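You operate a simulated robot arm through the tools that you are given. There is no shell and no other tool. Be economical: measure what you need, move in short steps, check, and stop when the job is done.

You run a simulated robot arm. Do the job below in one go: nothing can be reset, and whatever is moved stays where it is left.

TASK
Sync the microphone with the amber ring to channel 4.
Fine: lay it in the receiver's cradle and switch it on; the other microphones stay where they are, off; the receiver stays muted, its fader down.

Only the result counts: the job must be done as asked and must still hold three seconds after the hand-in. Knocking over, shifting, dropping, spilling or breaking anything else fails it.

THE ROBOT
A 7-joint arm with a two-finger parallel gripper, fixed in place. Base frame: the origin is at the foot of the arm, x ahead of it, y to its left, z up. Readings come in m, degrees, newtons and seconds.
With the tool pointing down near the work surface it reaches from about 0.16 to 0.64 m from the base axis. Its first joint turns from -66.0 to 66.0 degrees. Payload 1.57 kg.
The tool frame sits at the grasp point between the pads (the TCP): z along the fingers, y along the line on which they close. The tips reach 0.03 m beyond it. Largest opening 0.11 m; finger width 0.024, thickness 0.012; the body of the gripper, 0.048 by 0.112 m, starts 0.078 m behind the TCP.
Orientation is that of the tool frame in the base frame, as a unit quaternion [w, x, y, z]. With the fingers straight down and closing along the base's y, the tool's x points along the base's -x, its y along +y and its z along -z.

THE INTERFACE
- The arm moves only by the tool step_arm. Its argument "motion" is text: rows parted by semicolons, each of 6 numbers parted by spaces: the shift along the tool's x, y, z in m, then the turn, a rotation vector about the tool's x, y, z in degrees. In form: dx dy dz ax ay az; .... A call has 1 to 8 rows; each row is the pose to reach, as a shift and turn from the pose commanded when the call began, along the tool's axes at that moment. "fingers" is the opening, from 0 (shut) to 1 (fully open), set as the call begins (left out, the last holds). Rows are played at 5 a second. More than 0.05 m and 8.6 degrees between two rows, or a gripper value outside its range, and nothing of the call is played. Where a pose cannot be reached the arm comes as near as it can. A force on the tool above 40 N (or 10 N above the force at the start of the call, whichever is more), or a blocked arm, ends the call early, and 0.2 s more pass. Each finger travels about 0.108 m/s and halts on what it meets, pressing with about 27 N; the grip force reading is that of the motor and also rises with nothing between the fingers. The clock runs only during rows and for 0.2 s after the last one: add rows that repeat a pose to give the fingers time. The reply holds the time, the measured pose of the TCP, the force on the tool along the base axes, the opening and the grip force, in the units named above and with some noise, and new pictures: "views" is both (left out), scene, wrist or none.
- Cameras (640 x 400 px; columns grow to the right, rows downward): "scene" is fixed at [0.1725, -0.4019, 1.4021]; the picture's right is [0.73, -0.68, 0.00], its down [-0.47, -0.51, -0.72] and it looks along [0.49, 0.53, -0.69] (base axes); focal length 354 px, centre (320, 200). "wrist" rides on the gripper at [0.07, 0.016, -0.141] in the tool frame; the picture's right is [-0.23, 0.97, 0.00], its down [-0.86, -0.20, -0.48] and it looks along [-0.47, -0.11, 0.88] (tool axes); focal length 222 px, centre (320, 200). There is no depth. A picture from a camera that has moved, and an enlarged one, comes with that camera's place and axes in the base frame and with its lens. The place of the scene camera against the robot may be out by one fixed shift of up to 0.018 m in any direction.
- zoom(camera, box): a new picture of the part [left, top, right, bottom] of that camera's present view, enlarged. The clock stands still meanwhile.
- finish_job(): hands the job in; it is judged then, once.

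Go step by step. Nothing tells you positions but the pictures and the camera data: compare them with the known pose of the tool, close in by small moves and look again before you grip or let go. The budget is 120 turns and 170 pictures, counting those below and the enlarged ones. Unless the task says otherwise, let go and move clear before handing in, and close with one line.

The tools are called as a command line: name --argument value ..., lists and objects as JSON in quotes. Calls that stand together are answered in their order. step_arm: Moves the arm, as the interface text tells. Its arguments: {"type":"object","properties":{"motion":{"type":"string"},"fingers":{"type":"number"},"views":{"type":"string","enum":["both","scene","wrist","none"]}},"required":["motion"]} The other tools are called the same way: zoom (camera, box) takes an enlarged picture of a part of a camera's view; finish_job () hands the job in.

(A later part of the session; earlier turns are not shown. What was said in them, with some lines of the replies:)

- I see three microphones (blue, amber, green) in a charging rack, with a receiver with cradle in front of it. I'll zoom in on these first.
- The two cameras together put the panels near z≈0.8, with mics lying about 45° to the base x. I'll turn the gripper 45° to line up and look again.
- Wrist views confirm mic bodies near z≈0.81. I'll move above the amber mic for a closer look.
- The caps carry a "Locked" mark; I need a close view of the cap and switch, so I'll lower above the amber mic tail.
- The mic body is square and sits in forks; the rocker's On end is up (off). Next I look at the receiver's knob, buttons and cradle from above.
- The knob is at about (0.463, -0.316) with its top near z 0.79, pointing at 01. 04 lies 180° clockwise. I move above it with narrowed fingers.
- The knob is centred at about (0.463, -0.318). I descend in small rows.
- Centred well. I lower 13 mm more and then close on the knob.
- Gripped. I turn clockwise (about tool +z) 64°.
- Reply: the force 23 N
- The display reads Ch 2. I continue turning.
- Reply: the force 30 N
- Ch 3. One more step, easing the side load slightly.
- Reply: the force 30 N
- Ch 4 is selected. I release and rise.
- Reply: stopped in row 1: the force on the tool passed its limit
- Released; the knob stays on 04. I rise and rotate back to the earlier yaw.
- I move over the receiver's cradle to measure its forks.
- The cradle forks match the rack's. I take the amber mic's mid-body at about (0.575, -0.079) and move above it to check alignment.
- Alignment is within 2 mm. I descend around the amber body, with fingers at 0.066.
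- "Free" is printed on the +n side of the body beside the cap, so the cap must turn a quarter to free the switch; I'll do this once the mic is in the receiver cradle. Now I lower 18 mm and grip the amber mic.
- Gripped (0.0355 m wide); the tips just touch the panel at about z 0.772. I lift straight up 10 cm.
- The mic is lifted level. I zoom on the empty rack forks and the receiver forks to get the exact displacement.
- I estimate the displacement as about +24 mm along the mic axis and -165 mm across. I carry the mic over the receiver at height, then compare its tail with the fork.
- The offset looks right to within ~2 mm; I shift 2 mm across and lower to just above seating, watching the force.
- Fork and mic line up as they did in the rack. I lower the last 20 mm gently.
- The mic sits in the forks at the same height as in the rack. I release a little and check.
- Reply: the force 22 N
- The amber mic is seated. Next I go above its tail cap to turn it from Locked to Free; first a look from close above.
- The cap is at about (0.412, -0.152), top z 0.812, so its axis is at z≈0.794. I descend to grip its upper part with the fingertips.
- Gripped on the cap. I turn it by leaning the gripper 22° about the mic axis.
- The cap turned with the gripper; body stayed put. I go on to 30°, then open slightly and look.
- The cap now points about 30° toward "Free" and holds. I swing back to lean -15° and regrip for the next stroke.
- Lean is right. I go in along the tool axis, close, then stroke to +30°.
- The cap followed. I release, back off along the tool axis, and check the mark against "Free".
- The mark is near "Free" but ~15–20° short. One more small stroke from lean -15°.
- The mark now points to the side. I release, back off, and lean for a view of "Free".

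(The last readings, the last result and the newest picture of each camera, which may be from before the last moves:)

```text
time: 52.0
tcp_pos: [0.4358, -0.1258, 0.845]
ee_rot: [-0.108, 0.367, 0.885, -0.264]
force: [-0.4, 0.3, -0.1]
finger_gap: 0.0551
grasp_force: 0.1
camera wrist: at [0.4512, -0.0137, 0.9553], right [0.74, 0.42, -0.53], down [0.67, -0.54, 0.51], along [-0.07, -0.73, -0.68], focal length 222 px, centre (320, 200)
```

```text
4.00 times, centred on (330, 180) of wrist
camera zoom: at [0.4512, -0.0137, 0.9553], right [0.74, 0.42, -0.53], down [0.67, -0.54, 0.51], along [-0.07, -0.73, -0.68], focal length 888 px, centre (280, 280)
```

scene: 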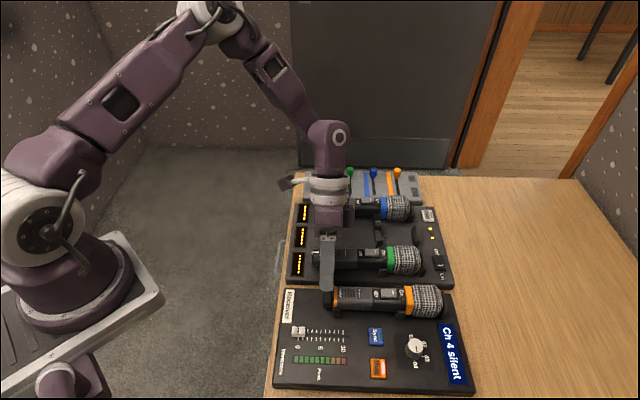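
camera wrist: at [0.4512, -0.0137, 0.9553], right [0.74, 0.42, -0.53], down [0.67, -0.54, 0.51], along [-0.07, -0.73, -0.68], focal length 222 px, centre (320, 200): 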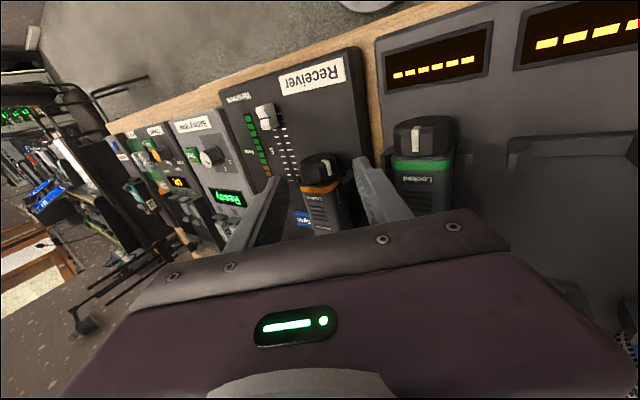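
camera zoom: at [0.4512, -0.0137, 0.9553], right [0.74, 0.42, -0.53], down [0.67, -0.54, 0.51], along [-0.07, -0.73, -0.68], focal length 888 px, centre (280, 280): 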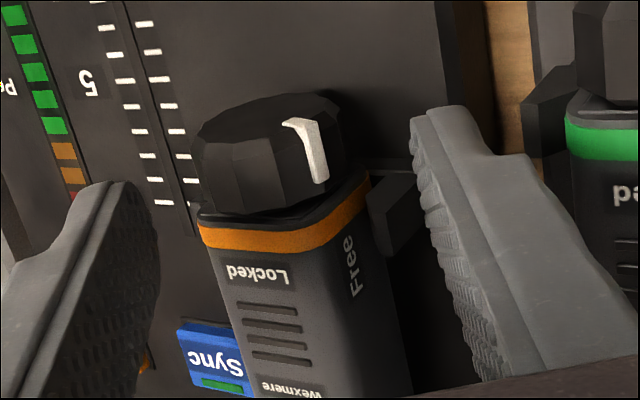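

The cap rests near "Free". I'll test the rocker: upright, over the On end, using only the +n finger to press.

step_arm --motion "0 -0.0218 -0.0335 0 0 0; -0.03 -0.035 -0.0225 -8 0 0; -0.06 -0.048 -0.012 -16 0 0; -0.09 -0.06 -0.001 -24.5 0 0; -0.12 -0.068 0.007 -33 0 0; -0.133 -0.0717 0.0109 -33 0 0; -0.133 -0.0717 0.0109 -33 0 0" --fingers 0.455

zoom --camera "wrist" --box '[270, 90, 430, 220]'

zoom --camera "scene" --box '[310, 250, 470, 340]'

```text
time: 53.6
tcp_pos: [0.4834, -0.268, 0.8757]
ee_rot: [0.0, 0.382, 0.924, 0.001]
force: [-0.3, -0.1, -0.2]
finger_gap: 0.0499
grasp_force: 0.1
camera wrist: at [0.446, -0.2078, 1.017], right [0.85, 0.53, 0.0], down [0.46, -0.75, 0.48], along [0.25, -0.41, -0.88], focal length 222 px, centre (320, 200)
```

scene: 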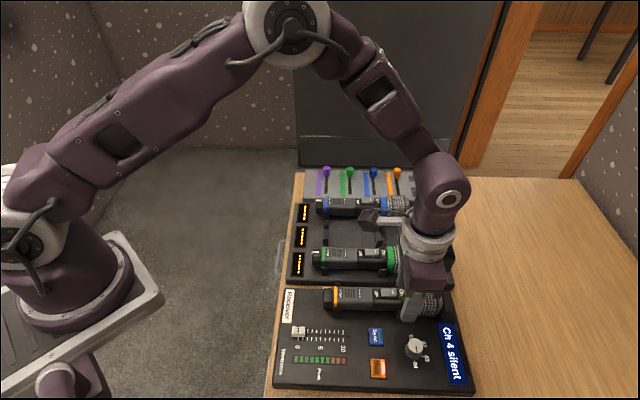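
wrist: 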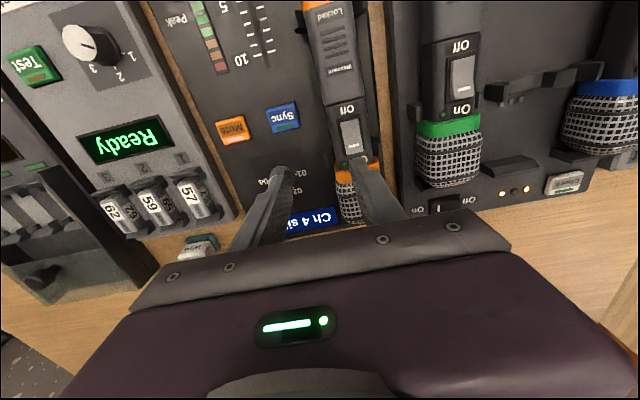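

```text
3.08 times, centred on (350, 155) of wrist
camera zoom: at [0.446, -0.2078, 1.017], right [0.85, 0.53, 0.0], down [0.46, -0.75, 0.48], along [0.25, -0.41, -0.88], focal length 684 px, centre (228, 338)
```

zoom: 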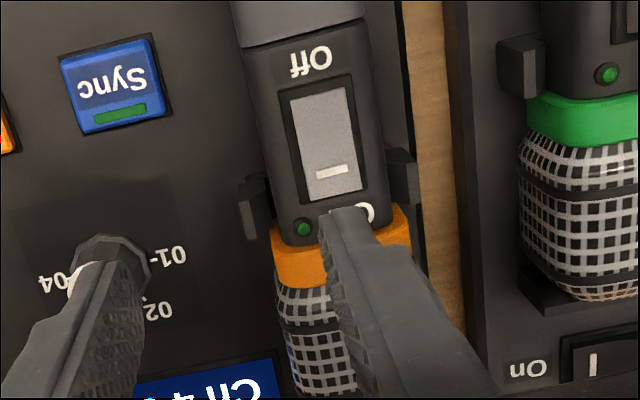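

```text
4.00 times, centred on (390, 295) of scene
camera zoom: at [0.1725, -0.4019, 1.4021], right [0.73, -0.68, 0.0], down [-0.47, -0.51, -0.72], along [0.49, 0.53, -0.69], focal length 1417 px, centre (40, -180)
```

zoom: 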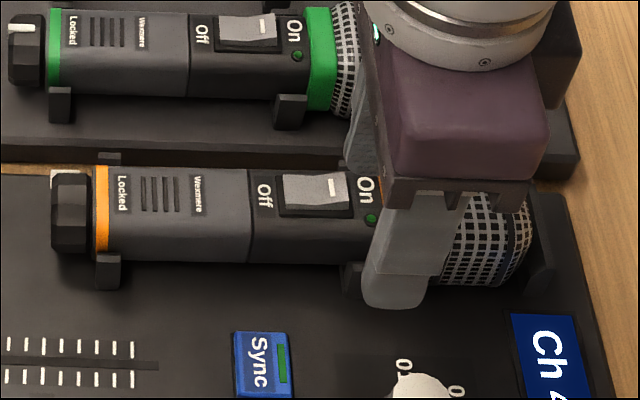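

The finger is over the On end within a few mm. I shift 4 mm back and press down with the force guard.

step_arm --motion "0.004 0.0015 0.01 0 0 0; 0.004 0.0015 0.02 0 0 0; 0.004 0.0015 0.024 0 0 0; 0.004 0.0015 0.027 0 0 0; 0.004 0.0015 0.03 0 0 0; 0.004 0.0015 0.032 0 0 0; 0.004 0.0015 0.034 0 0 0"

zoom --camera "wrist" --box '[270, 90, 430, 220]'

zoom --camera "scene" --box '[310, 250, 470, 340]'

```text
time: 54.6
tcp_pos: [0.4833, -0.2646, 0.8529]
ee_rot: [0.002, 0.382, 0.924, 0.0]
force: [-3.3, 0.5, 10.7]
finger_gap: 0.0499
grasp_force: 0.0
stopped in row 4: the force on the tool passed its limit (the readings are from after the stop); the commanded pose is now the measured one
camera wrist: at [0.4449, -0.2034, 0.9937], right [0.85, 0.53, 0.0], down [0.46, -0.74, 0.48], along [0.26, -0.41, -0.88], focal length 222 px, centre (320, 200)
```

scene: 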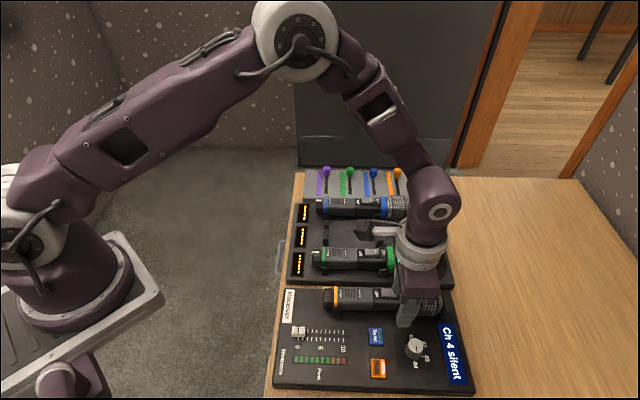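
wrist: 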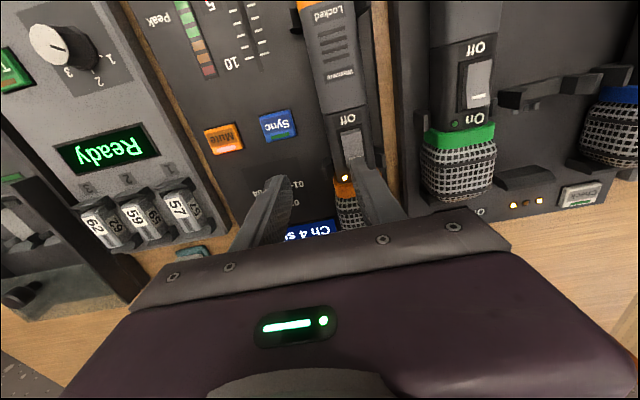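

```text
3.08 times, centred on (350, 155) of wrist
camera zoom: at [0.4449, -0.2034, 0.9937], right [0.85, 0.53, 0.0], down [0.46, -0.74, 0.48], along [0.26, -0.41, -0.88], focal length 684 px, centre (228, 338)
```

zoom: 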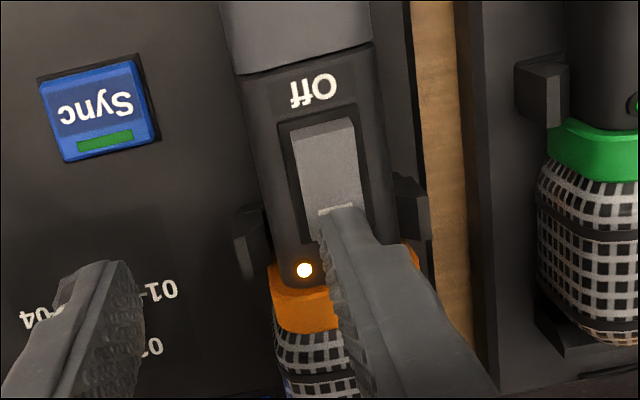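

```text
4.00 times, centred on (390, 295) of scene
camera zoom: at [0.1723, -0.4018, 1.4021], right [0.73, -0.68, 0.0], down [-0.47, -0.51, -0.72], along [0.49, 0.53, -0.69], focal length 1417 px, centre (40, -180)
```

zoom: 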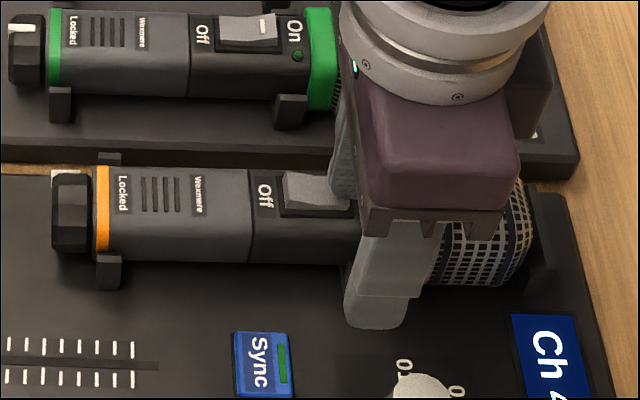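

The mic's LED lit: it is on. I rise and verify, with the gripper moving over Sync, fingers closing.

step_arm --motion "0 0 -0.03 0 0 0; 0 0 -0.06 0 0 0; 0.02 -0.015 -0.06 0 0 0; 0.043 -0.0285 -0.06 0 0 0; 0.043 -0.0285 -0.06 0 0 0" --fingers 0

zoom --camera "wrist" --box '[230, 70, 430, 220]'

zoom --camera "scene" --box '[270, 260, 480, 390]'

```text
time: 55.8
tcp_pos: [0.4333, -0.253, 0.9119]
ee_rot: [0.001, 0.382, 0.924, 0.0]
force: [-0.5, 0.1, -0.4]
finger_gap: 0.0001
grasp_force: 21.2
camera wrist: at [0.3939, -0.1931, 1.0531], right [0.85, 0.53, 0.0], down [0.46, -0.75, 0.48], along [0.26, -0.41, -0.88], focal length 222 px, centre (320, 200)
```

scene: 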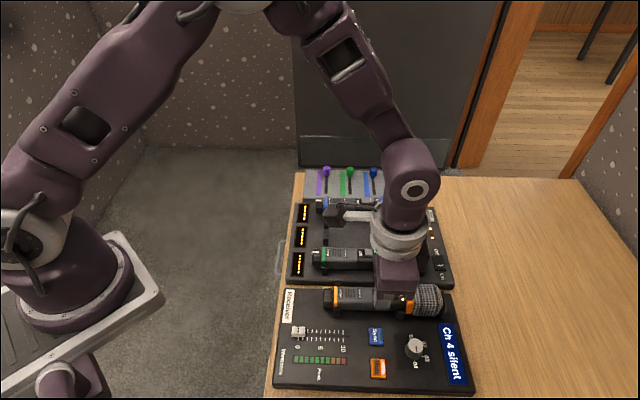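
wrist: 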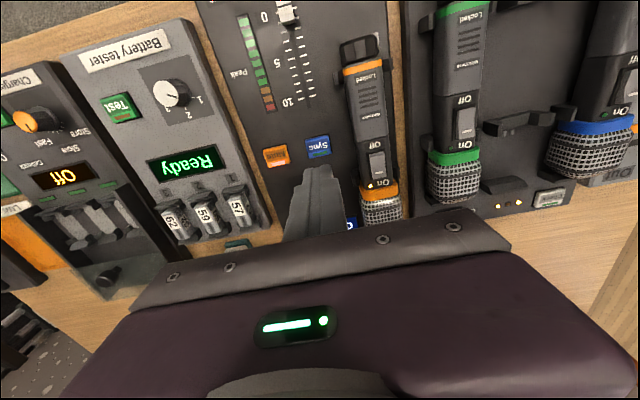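

```text
2.67 times, centred on (330, 145) of wrist
camera zoom: at [0.3939, -0.1931, 1.0531], right [0.85, 0.53, 0.0], down [0.46, -0.75, 0.48], along [0.26, -0.41, -0.88], focal length 592 px, centre (293, 347)
```

zoom: 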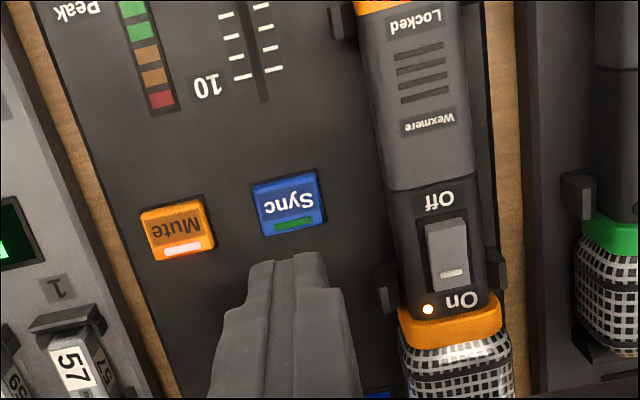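

```text
3.05 times, centred on (375, 325) of scene
camera zoom: at [0.1725, -0.4019, 1.4021], right [0.73, -0.68, 0.0], down [-0.47, -0.51, -0.72], along [0.49, 0.53, -0.69], focal length 1080 px, centre (152, -181)
```

zoom: 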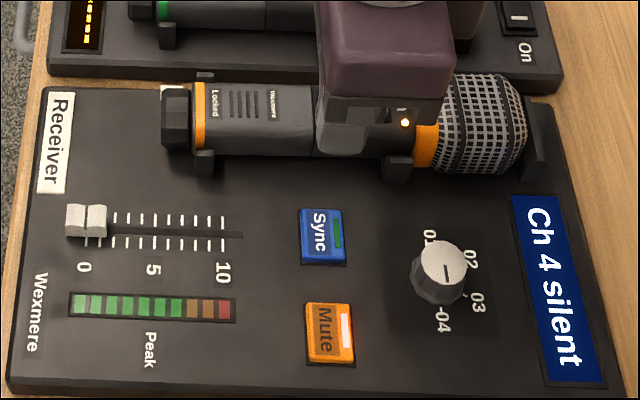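

LED stays lit and the display still reads "Ch 4 silent". Now I press Sync with closed fingers.

step_arm --motion "0.001 -0.002 0.04 0 0 0; 0.001 -0.002 0.075 0 0 0; 0.001 -0.002 0.09 0 0 0; 0.001 -0.002 0.095 0 0 0; 0.001 -0.002 0.099 0 0 0; 0.001 -0.002 0.102 0 0 0; 0.001 -0.002 0.105 0 0 0"

zoom --camera "scene" --box '[270, 260, 480, 390]'

```text
time: 57.4
tcp_pos: [0.43, -0.254, 0.8076]
ee_rot: [0.002, 0.383, 0.924, 0.0]
force: [-0.4, -0.1, 1.7]
finger_gap: 0.0002
grasp_force: 20.9
camera wrist: at [0.3923, -0.1939, 0.9482], right [0.85, 0.53, 0.0], down [0.46, -0.75, 0.48], along [0.26, -0.41, -0.88], focal length 222 px, centre (320, 200)
```

scene: 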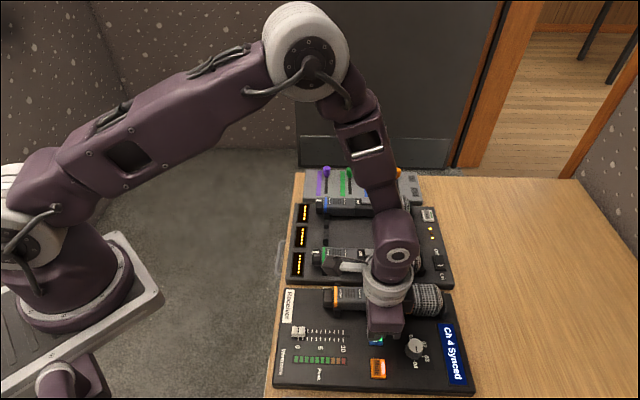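
wrist: 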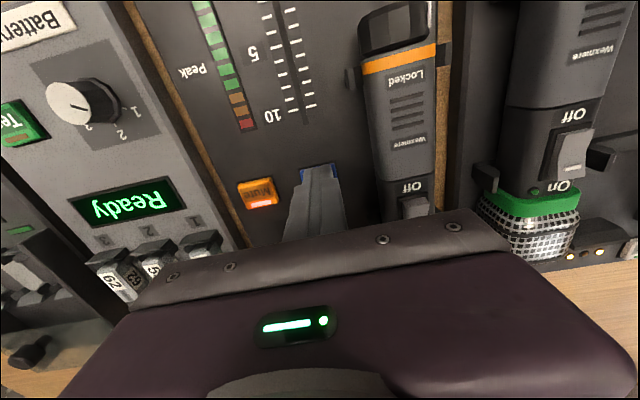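

```text
3.05 times, centred on (375, 325) of scene
camera zoom: at [0.1725, -0.4019, 1.4021], right [0.73, -0.68, 0.0], down [-0.47, -0.51, -0.72], along [0.49, 0.53, -0.69], focal length 1080 px, centre (152, -181)
```

zoom: 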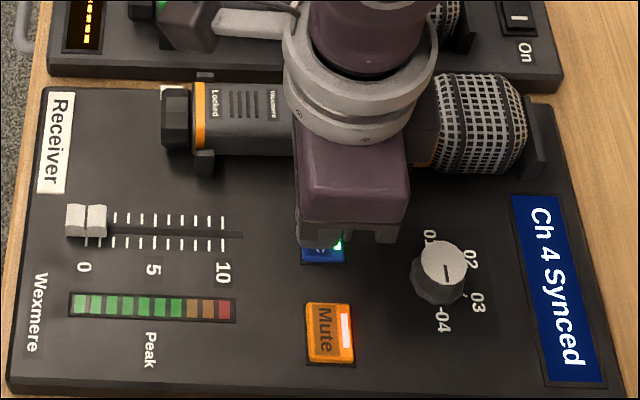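

The display reads "Ch 4 Synced". I rise straight up and move clear, then check everything.

step_arm --motion "0 0 -0.03 0 0 0; 0 0 -0.08 0 0 0; 0 0 -0.12 0 0 0; 0 0 -0.16 0 0 0; 0.04 0 -0.18 0 0 0; 0.08 0 -0.2 0 0 0; 0.12 0 -0.2 0 0 0; 0.15 0 -0.2 0 0 0"

zoom --camera "scene" --box '[265, 160, 485, 290]'

zoom --camera "scene" --box '[270, 260, 480, 390]'

```text
time: 59.2
tcp_pos: [0.3227, -0.147, 1.0057]
ee_rot: [0.001, 0.382, 0.924, 0.001]
force: [-0.8, -1.0, 0.1]
finger_gap: 0.0
grasp_force: 21.5
camera wrist: at [0.2845, -0.0874, 1.1476], right [0.85, 0.53, 0.0], down [0.46, -0.75, 0.48], along [0.26, -0.41, -0.88], focal length 222 px, centre (320, 200)
```

scene: 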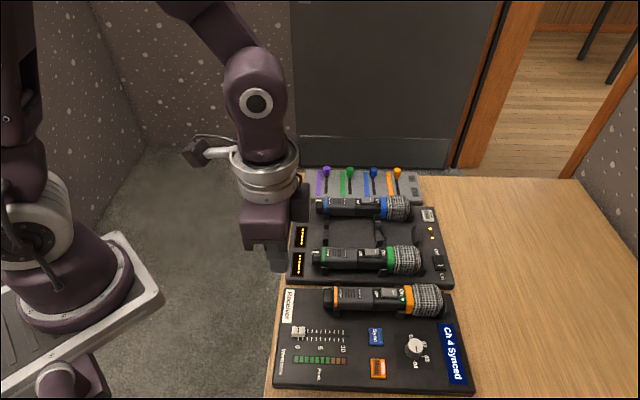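
wrist: 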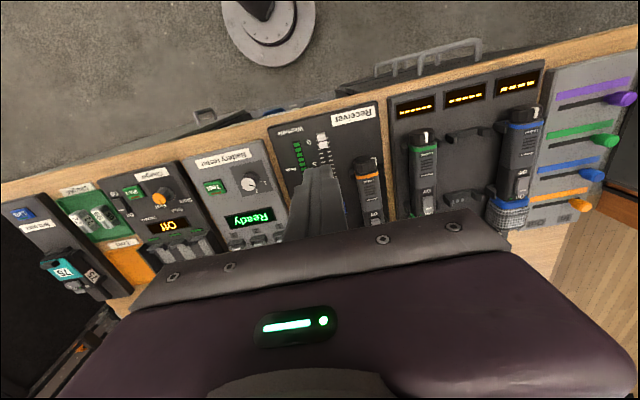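

```text
2.91 times, centred on (375, 225) of scene
camera zoom: at [0.1725, -0.4019, 1.4021], right [0.73, -0.68, 0.0], down [-0.47, -0.51, -0.72], along [0.49, 0.53, -0.69], focal length 1031 px, centre (160, 127)
```

zoom: 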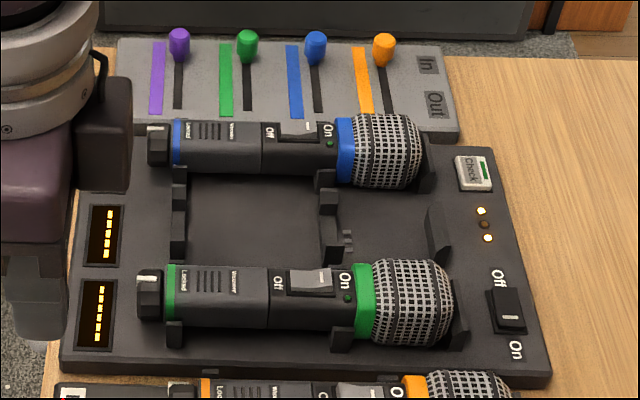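

```text
3.05 times, centred on (375, 325) of scene
camera zoom: at [0.1725, -0.4019, 1.4021], right [0.73, -0.68, 0.0], down [-0.47, -0.51, -0.72], along [0.49, 0.53, -0.69], focal length 1080 px, centre (152, -181)
```

zoom: 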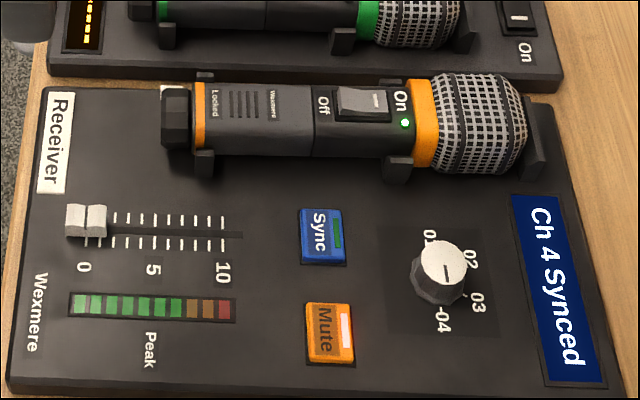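

The amber mic lies in the cradle with its LED green. The display shows "Ch 4 Synced", Mute is lit, the fader is at 0, and the blue and green mics haven't moved and are off. I hand in.

finish_job

```text
The job is handed in.
```

The amber-ring microphone is lying in the receiver's cradle, switched on and synced to channel 4. The receiver is still muted with its fader down, and the blue and green microphones were not moved and are still off.
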